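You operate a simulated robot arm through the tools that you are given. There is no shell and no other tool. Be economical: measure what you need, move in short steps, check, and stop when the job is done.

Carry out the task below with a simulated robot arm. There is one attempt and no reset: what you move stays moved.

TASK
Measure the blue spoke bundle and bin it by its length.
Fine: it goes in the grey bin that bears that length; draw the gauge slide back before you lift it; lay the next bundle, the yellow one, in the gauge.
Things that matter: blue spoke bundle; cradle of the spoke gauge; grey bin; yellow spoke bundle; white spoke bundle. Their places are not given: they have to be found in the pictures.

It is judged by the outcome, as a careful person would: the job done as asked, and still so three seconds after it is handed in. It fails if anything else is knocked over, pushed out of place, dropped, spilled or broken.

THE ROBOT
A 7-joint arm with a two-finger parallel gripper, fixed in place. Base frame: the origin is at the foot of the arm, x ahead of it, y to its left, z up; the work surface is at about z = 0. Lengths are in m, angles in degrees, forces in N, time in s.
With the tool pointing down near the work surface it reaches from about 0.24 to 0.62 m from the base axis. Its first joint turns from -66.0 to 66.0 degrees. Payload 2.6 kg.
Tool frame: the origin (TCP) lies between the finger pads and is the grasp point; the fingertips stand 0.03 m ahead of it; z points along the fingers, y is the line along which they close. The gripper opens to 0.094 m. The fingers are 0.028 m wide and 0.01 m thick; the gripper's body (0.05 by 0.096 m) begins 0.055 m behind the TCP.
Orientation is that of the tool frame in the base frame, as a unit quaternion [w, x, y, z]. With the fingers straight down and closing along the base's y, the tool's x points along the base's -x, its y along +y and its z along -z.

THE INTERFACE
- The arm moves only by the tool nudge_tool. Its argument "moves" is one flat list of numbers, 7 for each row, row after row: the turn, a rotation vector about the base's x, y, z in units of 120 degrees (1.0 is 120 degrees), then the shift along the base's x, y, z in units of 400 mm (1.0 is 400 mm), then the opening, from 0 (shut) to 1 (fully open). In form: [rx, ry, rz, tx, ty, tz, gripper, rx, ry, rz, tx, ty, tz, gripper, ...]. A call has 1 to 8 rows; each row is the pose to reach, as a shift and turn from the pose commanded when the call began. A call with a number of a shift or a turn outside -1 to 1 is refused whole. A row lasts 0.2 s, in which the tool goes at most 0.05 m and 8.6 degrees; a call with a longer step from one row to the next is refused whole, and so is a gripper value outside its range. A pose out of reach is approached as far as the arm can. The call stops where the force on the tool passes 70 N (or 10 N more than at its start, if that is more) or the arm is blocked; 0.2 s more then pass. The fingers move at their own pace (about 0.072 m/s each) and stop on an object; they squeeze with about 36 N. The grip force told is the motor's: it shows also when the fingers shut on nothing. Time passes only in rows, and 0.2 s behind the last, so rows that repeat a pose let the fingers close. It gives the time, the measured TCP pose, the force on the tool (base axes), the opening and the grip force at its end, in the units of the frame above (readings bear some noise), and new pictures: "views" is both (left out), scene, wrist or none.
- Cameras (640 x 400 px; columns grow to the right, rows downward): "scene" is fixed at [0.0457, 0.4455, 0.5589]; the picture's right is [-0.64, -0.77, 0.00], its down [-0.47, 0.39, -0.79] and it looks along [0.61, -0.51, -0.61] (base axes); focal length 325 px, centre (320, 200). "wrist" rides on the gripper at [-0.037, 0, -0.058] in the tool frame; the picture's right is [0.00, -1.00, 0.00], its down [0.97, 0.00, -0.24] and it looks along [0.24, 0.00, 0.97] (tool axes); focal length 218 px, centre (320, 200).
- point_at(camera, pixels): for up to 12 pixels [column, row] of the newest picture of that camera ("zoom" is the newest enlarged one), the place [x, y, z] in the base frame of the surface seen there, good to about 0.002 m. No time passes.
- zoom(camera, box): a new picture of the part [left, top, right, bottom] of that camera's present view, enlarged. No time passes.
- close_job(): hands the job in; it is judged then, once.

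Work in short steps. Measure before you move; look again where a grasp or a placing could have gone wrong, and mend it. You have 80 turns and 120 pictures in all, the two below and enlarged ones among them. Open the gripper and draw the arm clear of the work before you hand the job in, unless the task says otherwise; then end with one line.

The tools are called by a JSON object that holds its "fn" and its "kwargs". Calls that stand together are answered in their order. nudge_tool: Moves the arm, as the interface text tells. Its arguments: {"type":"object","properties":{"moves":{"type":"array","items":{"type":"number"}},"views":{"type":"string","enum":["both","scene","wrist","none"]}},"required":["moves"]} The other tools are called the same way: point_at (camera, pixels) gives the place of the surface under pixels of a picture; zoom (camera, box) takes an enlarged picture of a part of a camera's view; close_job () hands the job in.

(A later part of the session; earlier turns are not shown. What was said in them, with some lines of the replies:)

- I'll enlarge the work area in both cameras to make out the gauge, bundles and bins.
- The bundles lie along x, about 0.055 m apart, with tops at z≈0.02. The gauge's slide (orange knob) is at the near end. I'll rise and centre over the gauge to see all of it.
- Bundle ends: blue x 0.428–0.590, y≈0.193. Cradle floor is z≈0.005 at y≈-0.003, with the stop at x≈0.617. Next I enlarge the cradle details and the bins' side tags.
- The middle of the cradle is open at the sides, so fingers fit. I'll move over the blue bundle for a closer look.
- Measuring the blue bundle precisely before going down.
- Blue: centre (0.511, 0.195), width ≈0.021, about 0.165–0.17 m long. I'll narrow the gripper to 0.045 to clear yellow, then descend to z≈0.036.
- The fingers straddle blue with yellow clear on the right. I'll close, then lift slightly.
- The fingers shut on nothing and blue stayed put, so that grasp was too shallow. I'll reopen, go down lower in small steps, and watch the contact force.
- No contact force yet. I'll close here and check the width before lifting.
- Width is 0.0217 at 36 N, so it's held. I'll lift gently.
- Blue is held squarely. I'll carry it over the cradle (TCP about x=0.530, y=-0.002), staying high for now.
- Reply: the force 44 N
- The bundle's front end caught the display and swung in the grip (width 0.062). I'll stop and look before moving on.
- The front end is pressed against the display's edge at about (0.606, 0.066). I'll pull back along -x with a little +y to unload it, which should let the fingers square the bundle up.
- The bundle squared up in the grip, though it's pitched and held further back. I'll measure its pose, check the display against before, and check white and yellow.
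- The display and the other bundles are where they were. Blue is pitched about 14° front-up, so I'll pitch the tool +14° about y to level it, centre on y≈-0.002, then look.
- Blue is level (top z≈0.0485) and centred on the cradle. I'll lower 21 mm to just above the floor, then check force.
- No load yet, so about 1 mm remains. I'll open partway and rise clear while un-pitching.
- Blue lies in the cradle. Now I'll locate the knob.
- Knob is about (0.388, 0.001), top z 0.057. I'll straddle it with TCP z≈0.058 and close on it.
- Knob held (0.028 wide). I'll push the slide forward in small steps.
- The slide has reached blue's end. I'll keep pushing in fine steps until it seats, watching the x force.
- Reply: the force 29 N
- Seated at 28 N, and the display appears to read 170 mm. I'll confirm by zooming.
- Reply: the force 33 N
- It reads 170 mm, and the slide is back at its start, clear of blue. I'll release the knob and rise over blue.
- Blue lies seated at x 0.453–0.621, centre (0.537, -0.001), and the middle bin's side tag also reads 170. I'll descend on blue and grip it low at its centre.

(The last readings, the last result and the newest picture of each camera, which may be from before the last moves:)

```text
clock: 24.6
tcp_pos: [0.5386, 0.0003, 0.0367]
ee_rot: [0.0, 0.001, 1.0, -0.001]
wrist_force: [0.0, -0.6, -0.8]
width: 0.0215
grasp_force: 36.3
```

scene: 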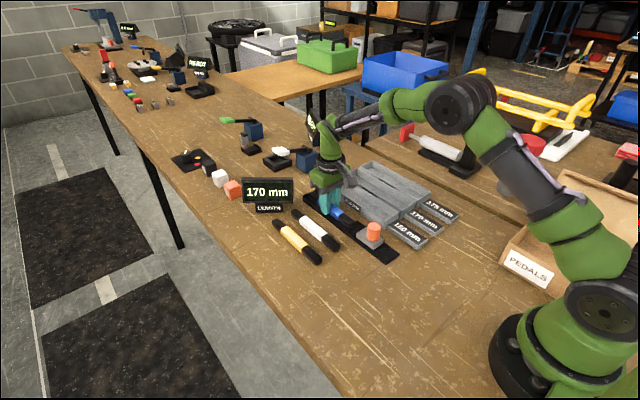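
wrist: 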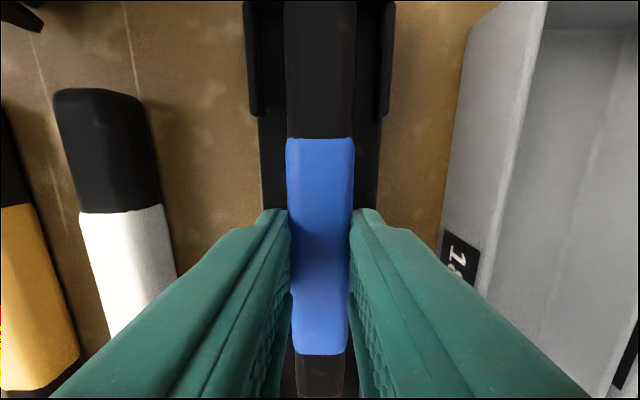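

Gripped (0.0215). I'll lift, then go over the middle bin, shifting toward -x away from the display.

{"fn": "nudge_tool", "kwargs": {"moves": [0, 0, 0, -0.003, 0, 0.03, 0, 0, 0, 0, -0.006, 0, 0.1, 0, 0, 0, 0, -0.03, 0, 0.18, 0, 0, 0, 0, -0.0675, -0.08, 0.2, 0, 0, 0, 0, -0.0675, -0.18, 0.2, 0, 0, 0, 0, -0.0675, -0.28, 0.2, 0, 0, 0, 0, -0.0675, -0.38, 0.2, 0, 0, 0, 0, -0.0675, -0.41, 0.2, 0]}}

```text
clock: 26.4
tcp_pos: [0.5086, -0.1627, 0.1169]
ee_rot: [-0.001, -0.001, 1.0, 0.0]
wrist_force: [0.0, -0.7, -1.9]
width: 0.0212
grasp_force: 36.6
```

scene: 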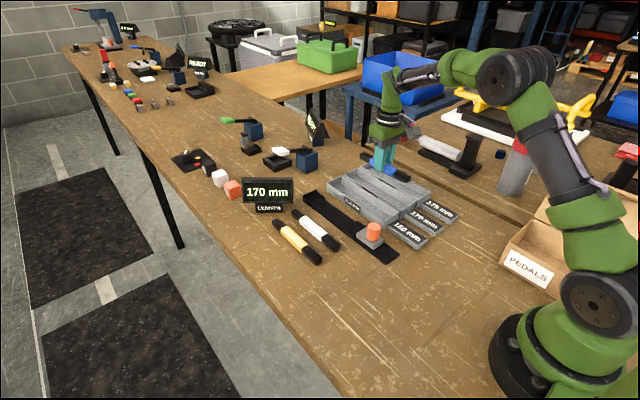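
wrist: 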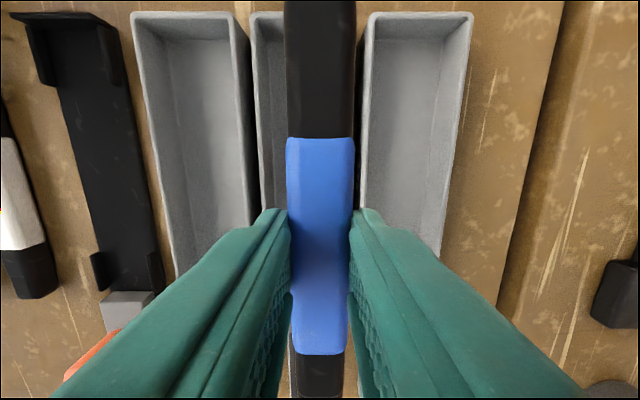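

Blue is held over the bins. I'll measure the rims to centre on the middle one.

{"fn": "point_at", "kwargs": {"camera": "wrist", "pixels": [[253, 60], [258, 60], [237, 60], [367, 60], [374, 60], [254, 120], [364, 120], [244, 120], [135, 60], [470, 60], [270, 15], [195, 15]]}}

{"fn": "point_at", "kwargs": {"camera": "scene", "pixels": [[399, 203], [405, 206], [398, 221], [427, 207], [362, 186], [410, 205]]}}

{"fn": "zoom", "kwargs": {"camera": "scene", "box": [320, 140, 460, 228]}}

```text
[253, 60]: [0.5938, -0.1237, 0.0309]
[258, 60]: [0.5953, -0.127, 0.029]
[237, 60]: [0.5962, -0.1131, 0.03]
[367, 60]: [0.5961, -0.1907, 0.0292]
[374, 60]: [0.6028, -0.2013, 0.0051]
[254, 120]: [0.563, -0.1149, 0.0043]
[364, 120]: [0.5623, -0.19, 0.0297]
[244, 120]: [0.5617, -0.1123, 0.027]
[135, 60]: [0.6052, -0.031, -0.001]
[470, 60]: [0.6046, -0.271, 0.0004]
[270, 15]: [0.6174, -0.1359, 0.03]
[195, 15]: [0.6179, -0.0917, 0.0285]
```

```text
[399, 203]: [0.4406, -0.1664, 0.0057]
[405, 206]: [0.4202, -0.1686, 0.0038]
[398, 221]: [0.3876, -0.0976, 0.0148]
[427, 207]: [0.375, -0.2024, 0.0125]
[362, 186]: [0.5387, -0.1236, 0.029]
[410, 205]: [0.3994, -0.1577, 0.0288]
```

```text
4.55 times, centred on (390, 184) of scene
```

zoom: 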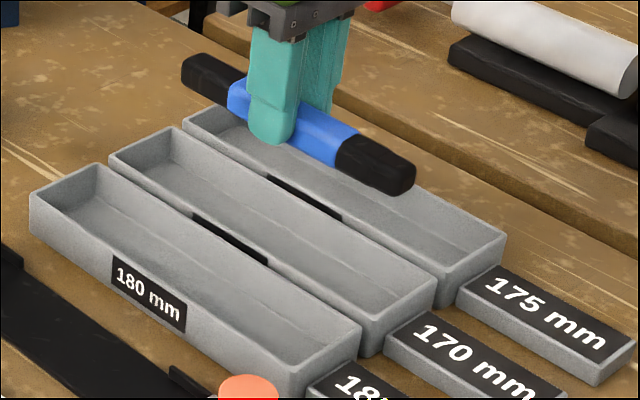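

Middle bin rims run from y≈-0.123 to ≈-0.181, so its centre is about -0.152. I'll shift there and hover just above the rim to check.

{"fn": "nudge_tool", "kwargs": {"moves": [0, 0, 0, 0.003, 0.027, 0, 0, 0, 0, 0, 0.003, 0.027, -0.08, 0, 0, 0, 0, 0.003, 0.027, -0.1, 0, 0, 0, 0, 0.003, 0.027, -0.1, 0]}}

```text
clock: 27.4
tcp_pos: [0.5112, -0.1519, 0.0771]
ee_rot: [0.0, 0.0, 1.0, -0.001]
wrist_force: [0.9, 0.0, -0.9]
width: 0.0212
grasp_force: 35.7
```

scene: 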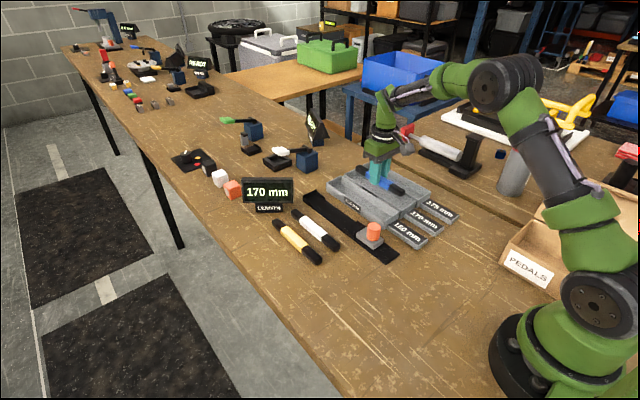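
wrist: 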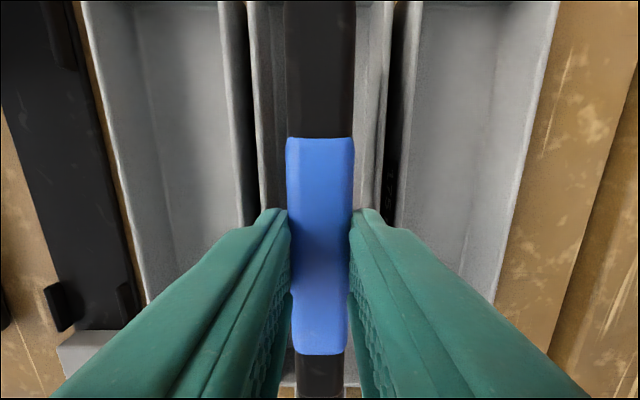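

{"fn": "zoom", "kwargs": {"camera": "wrist", "box": [220, 40, 420, 165]}}

{"fn": "point_at", "kwargs": {"camera": "wrist", "pixels": [[253, 80], [257, 80], [262, 80], [266, 80], [376, 80], [380, 80], [384, 80], [388, 80], [319, 380], [340, 388]]}}

```text
3.20 times, centred on (320, 102) of wrist
```

zoom: 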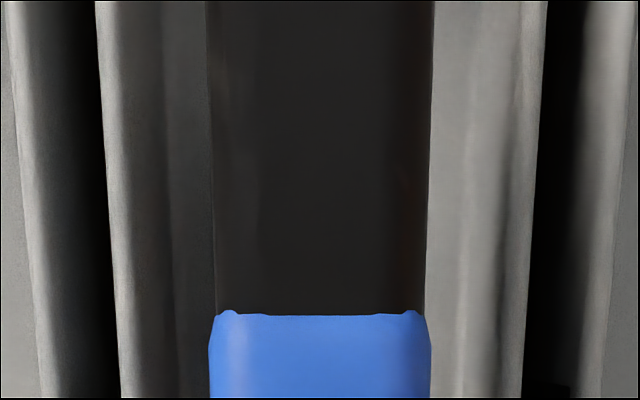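

```text
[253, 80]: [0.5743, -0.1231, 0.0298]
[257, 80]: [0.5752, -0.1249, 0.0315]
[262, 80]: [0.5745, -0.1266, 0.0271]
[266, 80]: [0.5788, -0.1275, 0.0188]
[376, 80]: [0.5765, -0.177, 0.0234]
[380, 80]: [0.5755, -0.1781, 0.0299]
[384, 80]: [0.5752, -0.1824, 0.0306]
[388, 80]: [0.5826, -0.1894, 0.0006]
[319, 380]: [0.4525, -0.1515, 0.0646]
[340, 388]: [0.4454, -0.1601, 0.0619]
```

Inner walls are at -0.127 and -0.177, so I'm centred at -0.152. I'll lower blue inside to just above the floor.

{"fn": "nudge_tool", "kwargs": {"moves": [0, 0, 0, 0, 0, -0.04, 0, 0, 0, 0, 0, 0, -0.075, 0, 0, 0, 0, 0, 0, -0.095, 0, 0, 0, 0, 0, 0, -0.097, 0]}}

```text
clock: 28.4
tcp_pos: [0.5119, -0.153, 0.0383]
ee_rot: [0.0, -0.001, 1.0, 0.0]
wrist_force: [0.1, -0.8, -2.2]
width: 0.0212
grasp_force: 36.6
```

scene: 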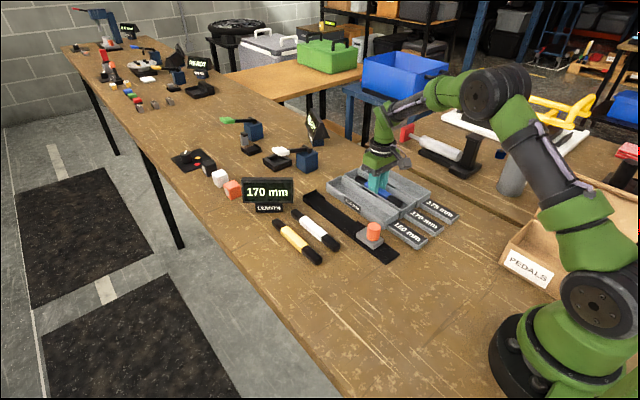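
wrist: 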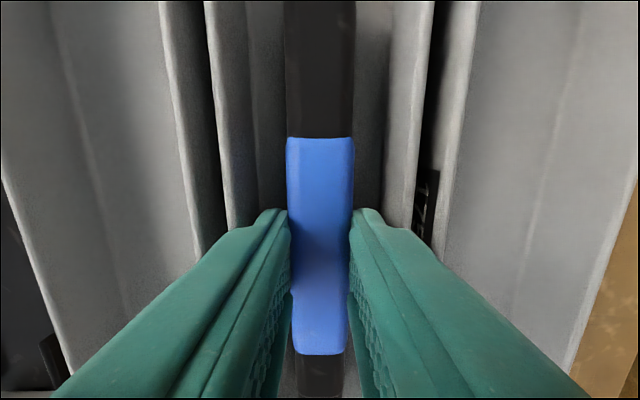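

Blue is inside and clear of both walls. I'll open only to 0.0265 so the fingers stay off the walls, then rise.

{"fn": "nudge_tool", "kwargs": {"moves": [0, 0, 0, 0, 0, 0, 0.275, 0, 0, 0, 0, 0, 0, 0.275, 0, 0, 0, 0, 0, 0.02, 0.275, 0, 0, 0, 0, 0, 0.06, 0.275, 0, 0, 0, 0, 0, 0.1, 0.275, 0, 0, 0, 0, 0, 0.2, 0.275, 0, 0, 0, 0, 0, 0.3, 0.275]}}

```text
clock: 30.0
tcp_pos: [0.5141, -0.1531, 0.1591]
ee_rot: [0.0, 0.0, 1.0, 0.0]
wrist_force: [-0.4, -0.3, 0.9]
width: 0.0256
grasp_force: 0.1
```

scene: 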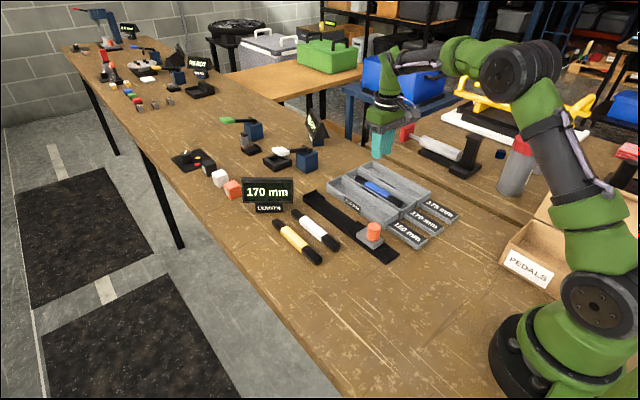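
wrist: 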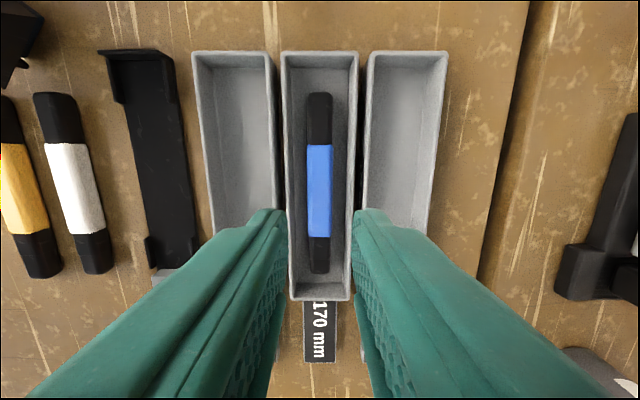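

Blue lies flat in the 170 mm bin. Next I'll go over to the yellow bundle.

{"fn": "nudge_tool", "kwargs": {"moves": [0, 0, 0, 0, 0.1, 0.05, 0.48, 0, 0, 0, 0, 0.2, 0.1, 0.48, 0, 0, 0, 0, 0.32, 0.1, 0.48, 0, 0, 0, 0, 0.44, 0.1, 0.48, 0, 0, 0, -0.01, 0.56, 0.1, 0.48, 0, 0, 0, -0.02, 0.67, 0.08, 0.48, 0, 0, 0, -0.0225, 0.725, 0.05, 0.48, 0, 0, 0, -0.0225, 0.725, 0.0, 0.48]}}

```text
clock: 31.8
tcp_pos: [0.5012, 0.1387, 0.1584]
ee_rot: [0.0, 0.0, 1.0, -0.001]
wrist_force: [-0.7, 0.2, -0.8]
width: 0.0452
grasp_force: 0.0
```

scene: 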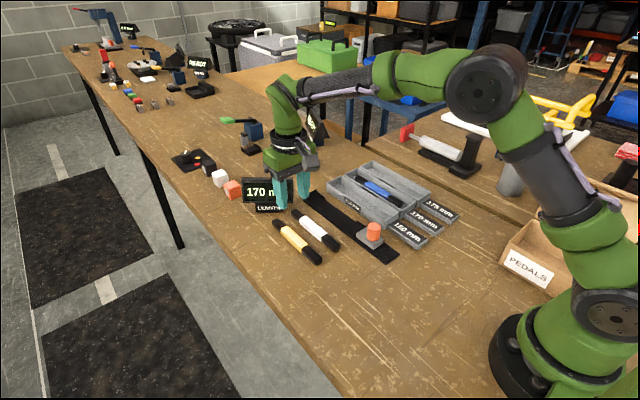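
wrist: 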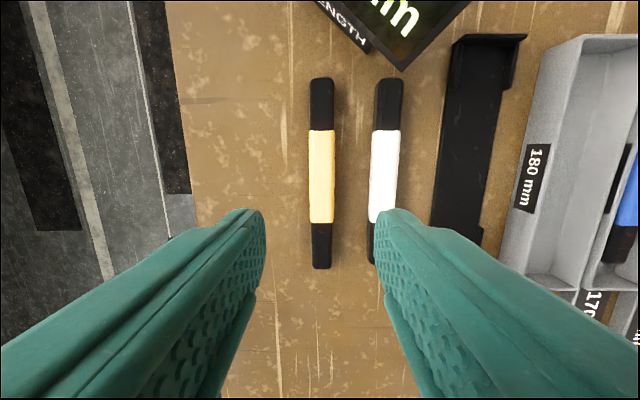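

{"fn": "point_at", "kwargs": {"camera": "wrist", "pixels": [[321, 79], [321, 267], [310, 180], [333, 180], [321, 180], [311, 100], [333, 100], [384, 180], [400, 180], [371, 180]]}}

```text
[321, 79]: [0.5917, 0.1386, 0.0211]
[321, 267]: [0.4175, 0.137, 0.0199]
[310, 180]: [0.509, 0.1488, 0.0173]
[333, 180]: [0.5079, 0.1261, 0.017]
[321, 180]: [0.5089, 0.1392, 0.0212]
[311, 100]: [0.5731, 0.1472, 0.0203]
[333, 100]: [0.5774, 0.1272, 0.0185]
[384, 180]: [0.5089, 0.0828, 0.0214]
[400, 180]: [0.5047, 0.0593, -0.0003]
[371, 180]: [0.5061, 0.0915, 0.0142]
```

Yellow: centre (0.505, 0.1375), 0.176 m long. I'll descend to TCP z≈0.032 and close, leaving the white edge at y 0.0915 clear.

{"fn": "nudge_tool", "kwargs": {"moves": [0, 0, 0, 0.01, -0.002, -0.1, 0.48, 0, 0, 0, 0.01, -0.002, -0.2, 0.48, 0, 0, 0, 0.01, -0.002, -0.28, 0.48, 0, 0, 0, 0.01, -0.002, -0.31, 0.48, 0, 0, 0, 0.01, -0.002, -0.318, 0.48, 0, 0, 0, 0.01, -0.002, -0.318, 0, 0, 0, 0, 0.01, -0.002, -0.318, 0, 0, 0, 0, 0.01, -0.002, -0.318, 0]}}

```text
clock: 33.6
tcp_pos: [0.5079, 0.1357, 0.0314]
ee_rot: [0.0, 0.0, 1.0, 0.0]
wrist_force: [0.6, 0.9, -0.4]
width: 0.0214
grasp_force: 35.8
```

scene: 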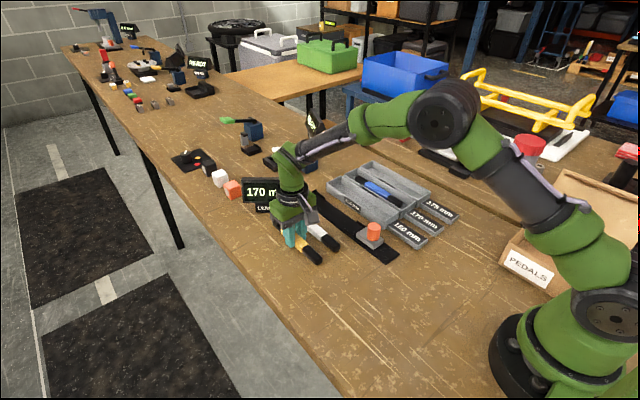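
wrist: 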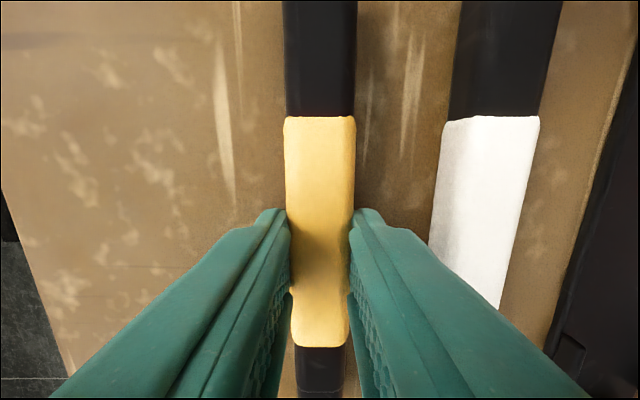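

Yellow is held (0.0214). I'll lift well above the display's height, drawing back in x, then carry it to the cradle line.

{"fn": "nudge_tool", "kwargs": {"moves": [0, 0, 0, 0, 0, 0.03, 0, 0, 0, 0, -0.02, 0, 0.12, 0, 0, 0, 0, -0.05, 0, 0.23, 0, 0, 0, 0, -0.07, -0.02, 0.33, 0, 0, 0, 0, -0.07, -0.13, 0.35, 0, 0, 0, 0, -0.07, -0.24, 0.35, 0, 0, 0, 0, -0.06, -0.345, 0.35, 0, 0, 0, 0, -0.06, -0.345, 0.35, 0]}}

```text
clock: 35.4
tcp_pos: [0.4797, -0.0012, 0.1732]
ee_rot: [0.0, 0.0, 1.0, 0.0]
wrist_force: [0.4, -0.1, -2.1]
width: 0.0213
grasp_force: 35.9
```

scene: 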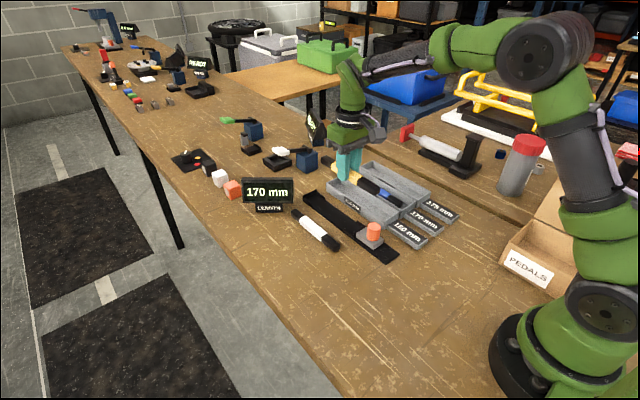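
wrist: 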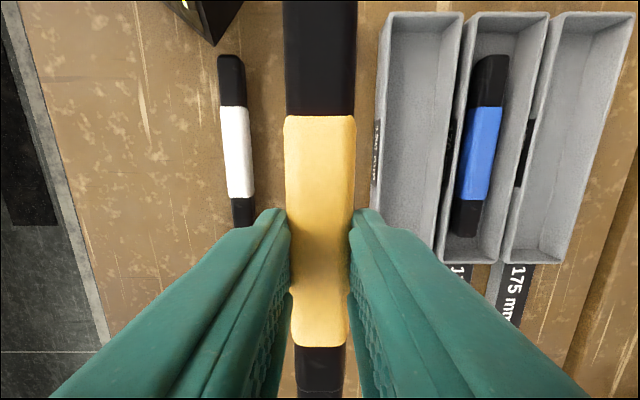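

Moving to TCP x≈0.5235, which leaves about 10 mm clear at each end, and lowering to hover above the cradle.

{"fn": "nudge_tool", "kwargs": {"moves": [0, 0, 0, 0.06, 0, 0, 0, 0, 0, 0, 0.11, 0, 0, 0, 0, 0, 0, 0.11, 0, -0.1, 0, 0, 0, 0, 0.11, 0, -0.2, 0, 0, 0, 0, 0.11, 0, -0.26, 0, 0, 0, 0, 0.11, 0, -0.26, 0]}}

{"fn": "zoom", "kwargs": {"camera": "scene", "box": [280, 150, 440, 250]}}

{"fn": "point_at", "kwargs": {"camera": "wrist", "pixels": [[320, 5], [320, 60], [320, 130], [320, 330], [320, 365], [320, 395], [264, 100], [376, 100]]}}

```text
clock: 36.8
tcp_pos: [0.527, -0.0023, 0.0682]
ee_rot: [-0.001, 0.0, 1.0, 0.0]
wrist_force: [0.4, 0.6, -2.5]
width: 0.0212
grasp_force: 35.6
```

scene: 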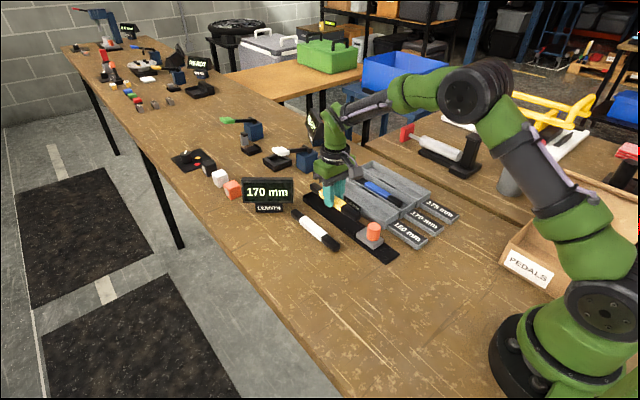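
wrist: 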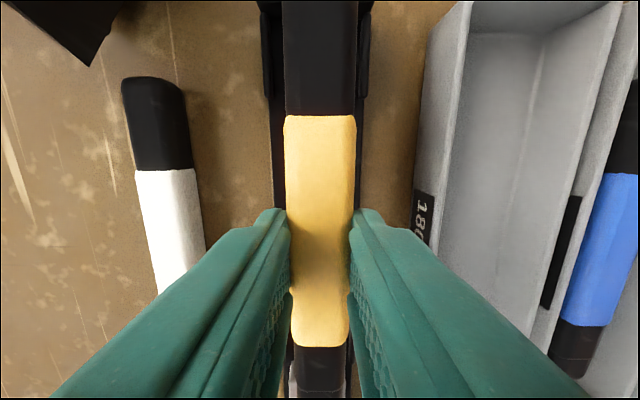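

```text
4.00 times, centred on (360, 200) of scene
```

zoom: 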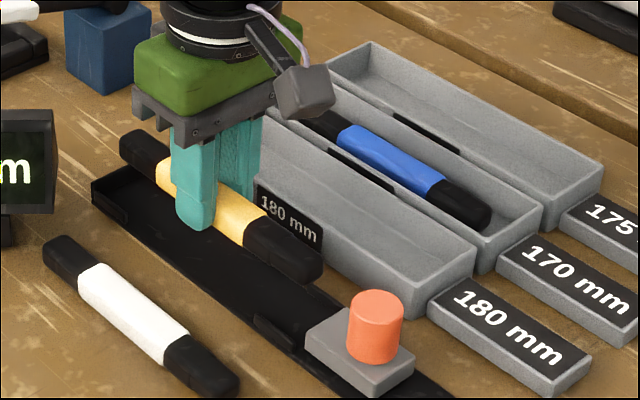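

```text
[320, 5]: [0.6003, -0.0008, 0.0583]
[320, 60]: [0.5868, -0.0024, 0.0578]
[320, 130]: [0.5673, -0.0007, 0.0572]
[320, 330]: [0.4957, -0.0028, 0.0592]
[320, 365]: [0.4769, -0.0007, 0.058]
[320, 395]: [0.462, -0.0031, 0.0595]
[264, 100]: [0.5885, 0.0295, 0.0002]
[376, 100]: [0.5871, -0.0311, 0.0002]
```

{"fn": "point_at", "kwargs": {"camera": "zoom", "pixels": [[318, 262], [305, 245], [126, 138], [135, 132], [325, 315], [316, 250]]}}

```text
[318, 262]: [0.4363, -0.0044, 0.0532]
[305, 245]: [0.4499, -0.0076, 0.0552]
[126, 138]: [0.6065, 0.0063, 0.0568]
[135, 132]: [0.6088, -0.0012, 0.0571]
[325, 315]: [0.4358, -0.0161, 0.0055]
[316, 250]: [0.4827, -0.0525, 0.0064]
```

Yellow spans x≈0.434–0.611, level and centred, which fits between slide (0.42) and stop (0.62). I'll lower 31 mm.

{"fn": "nudge_tool", "kwargs": {"moves": [0, 0, 0, -0.002, 0.001, -0.04, 0, 0, 0, 0, -0.002, 0.001, -0.065, 0, 0, 0, 0, -0.002, 0.001, -0.077, 0, 0, 0, 0, -0.002, 0.001, -0.077, 0]}}

```text
clock: 37.8
tcp_pos: [0.5248, -0.0012, 0.0363]
ee_rot: [0.0, 0.0, 1.0, 0.0]
wrist_force: [0.1, 0.1, -1.7]
width: 0.0214
grasp_force: 35.7
```

scene: 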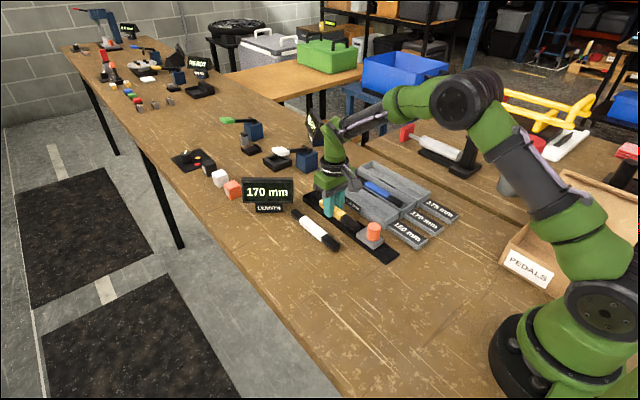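
wrist: 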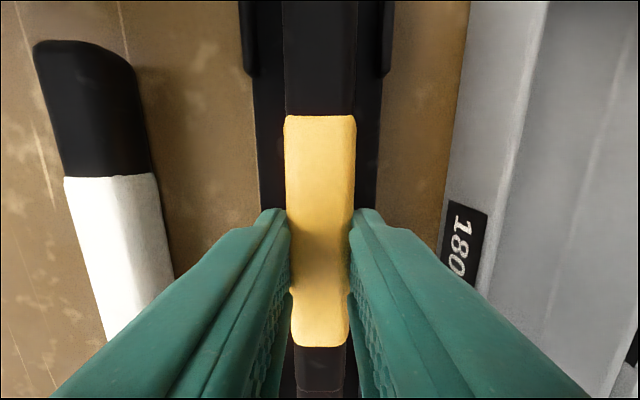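

In place. I'll open to about 0.042, rise, and draw back clear.

{"fn": "nudge_tool", "kwargs": {"moves": [0, 0, 0, 0, 0, 0, 0.45, 0, 0, 0, 0, 0, 0, 0.45, 0, 0, 0, 0, 0, 0.04, 0.45, 0, 0, 0, 0, 0, 0.13, 0.45, 0, 0, 0, 0, 0, 0.24, 0.45, 0, 0, 0, -0.08, 0, 0.32, 0.45, 0, 0, 0, -0.18, 0, 0.38, 1, 0, 0, 0, -0.28, 0, 0.44, 1]}}

{"fn": "zoom", "kwargs": {"camera": "scene", "box": [230, 150, 470, 290]}}

```text
clock: 39.6
tcp_pos: [0.4117, 0.0005, 0.2108]
ee_rot: [0.001, 0.0, 1.0, 0.0]
wrist_force: [0.0, 0.4, 0.2]
width: 0.094
grasp_force: 0.1
```

scene: 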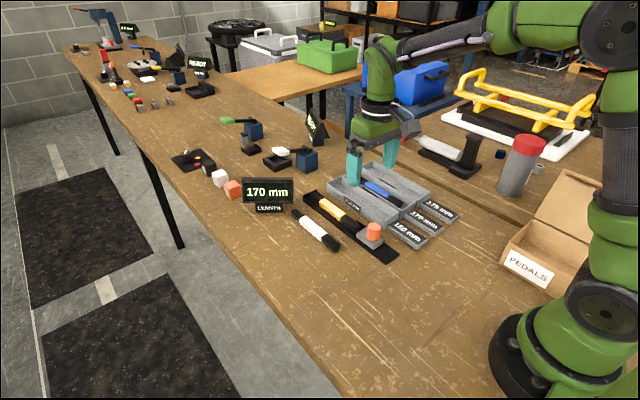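
wrist: 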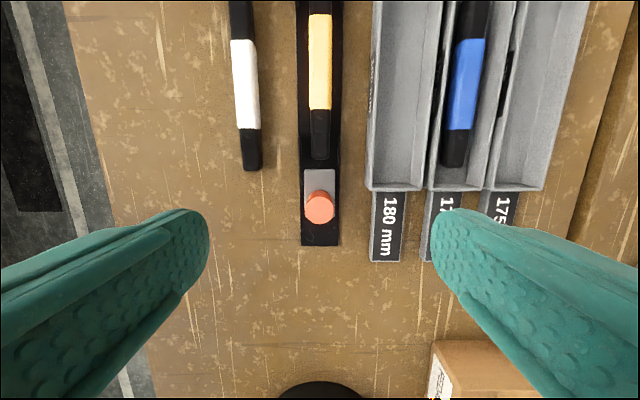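

```text
2.67 times, centred on (350, 220) of scene
```

zoom: 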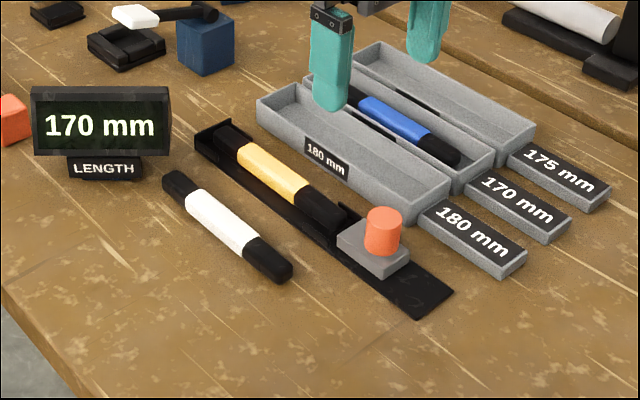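

Blue is in the 170 mm bin and yellow lies in the cradle with the slide drawn back. The white bundle, display and bins sit at the same pixels as at the start, and the arm is clear and open, so I'm handing in.

{"fn": "close_job", "kwargs": {}}

```text
The job is handed in.
```

The blue bundle measured 170 mm and is in the 170 mm bin; I drew the slide back before lifting it, and the yellow bundle now lies in the gauge. On the way to the gauge the blue bundle bumped the display, but the display did not move.
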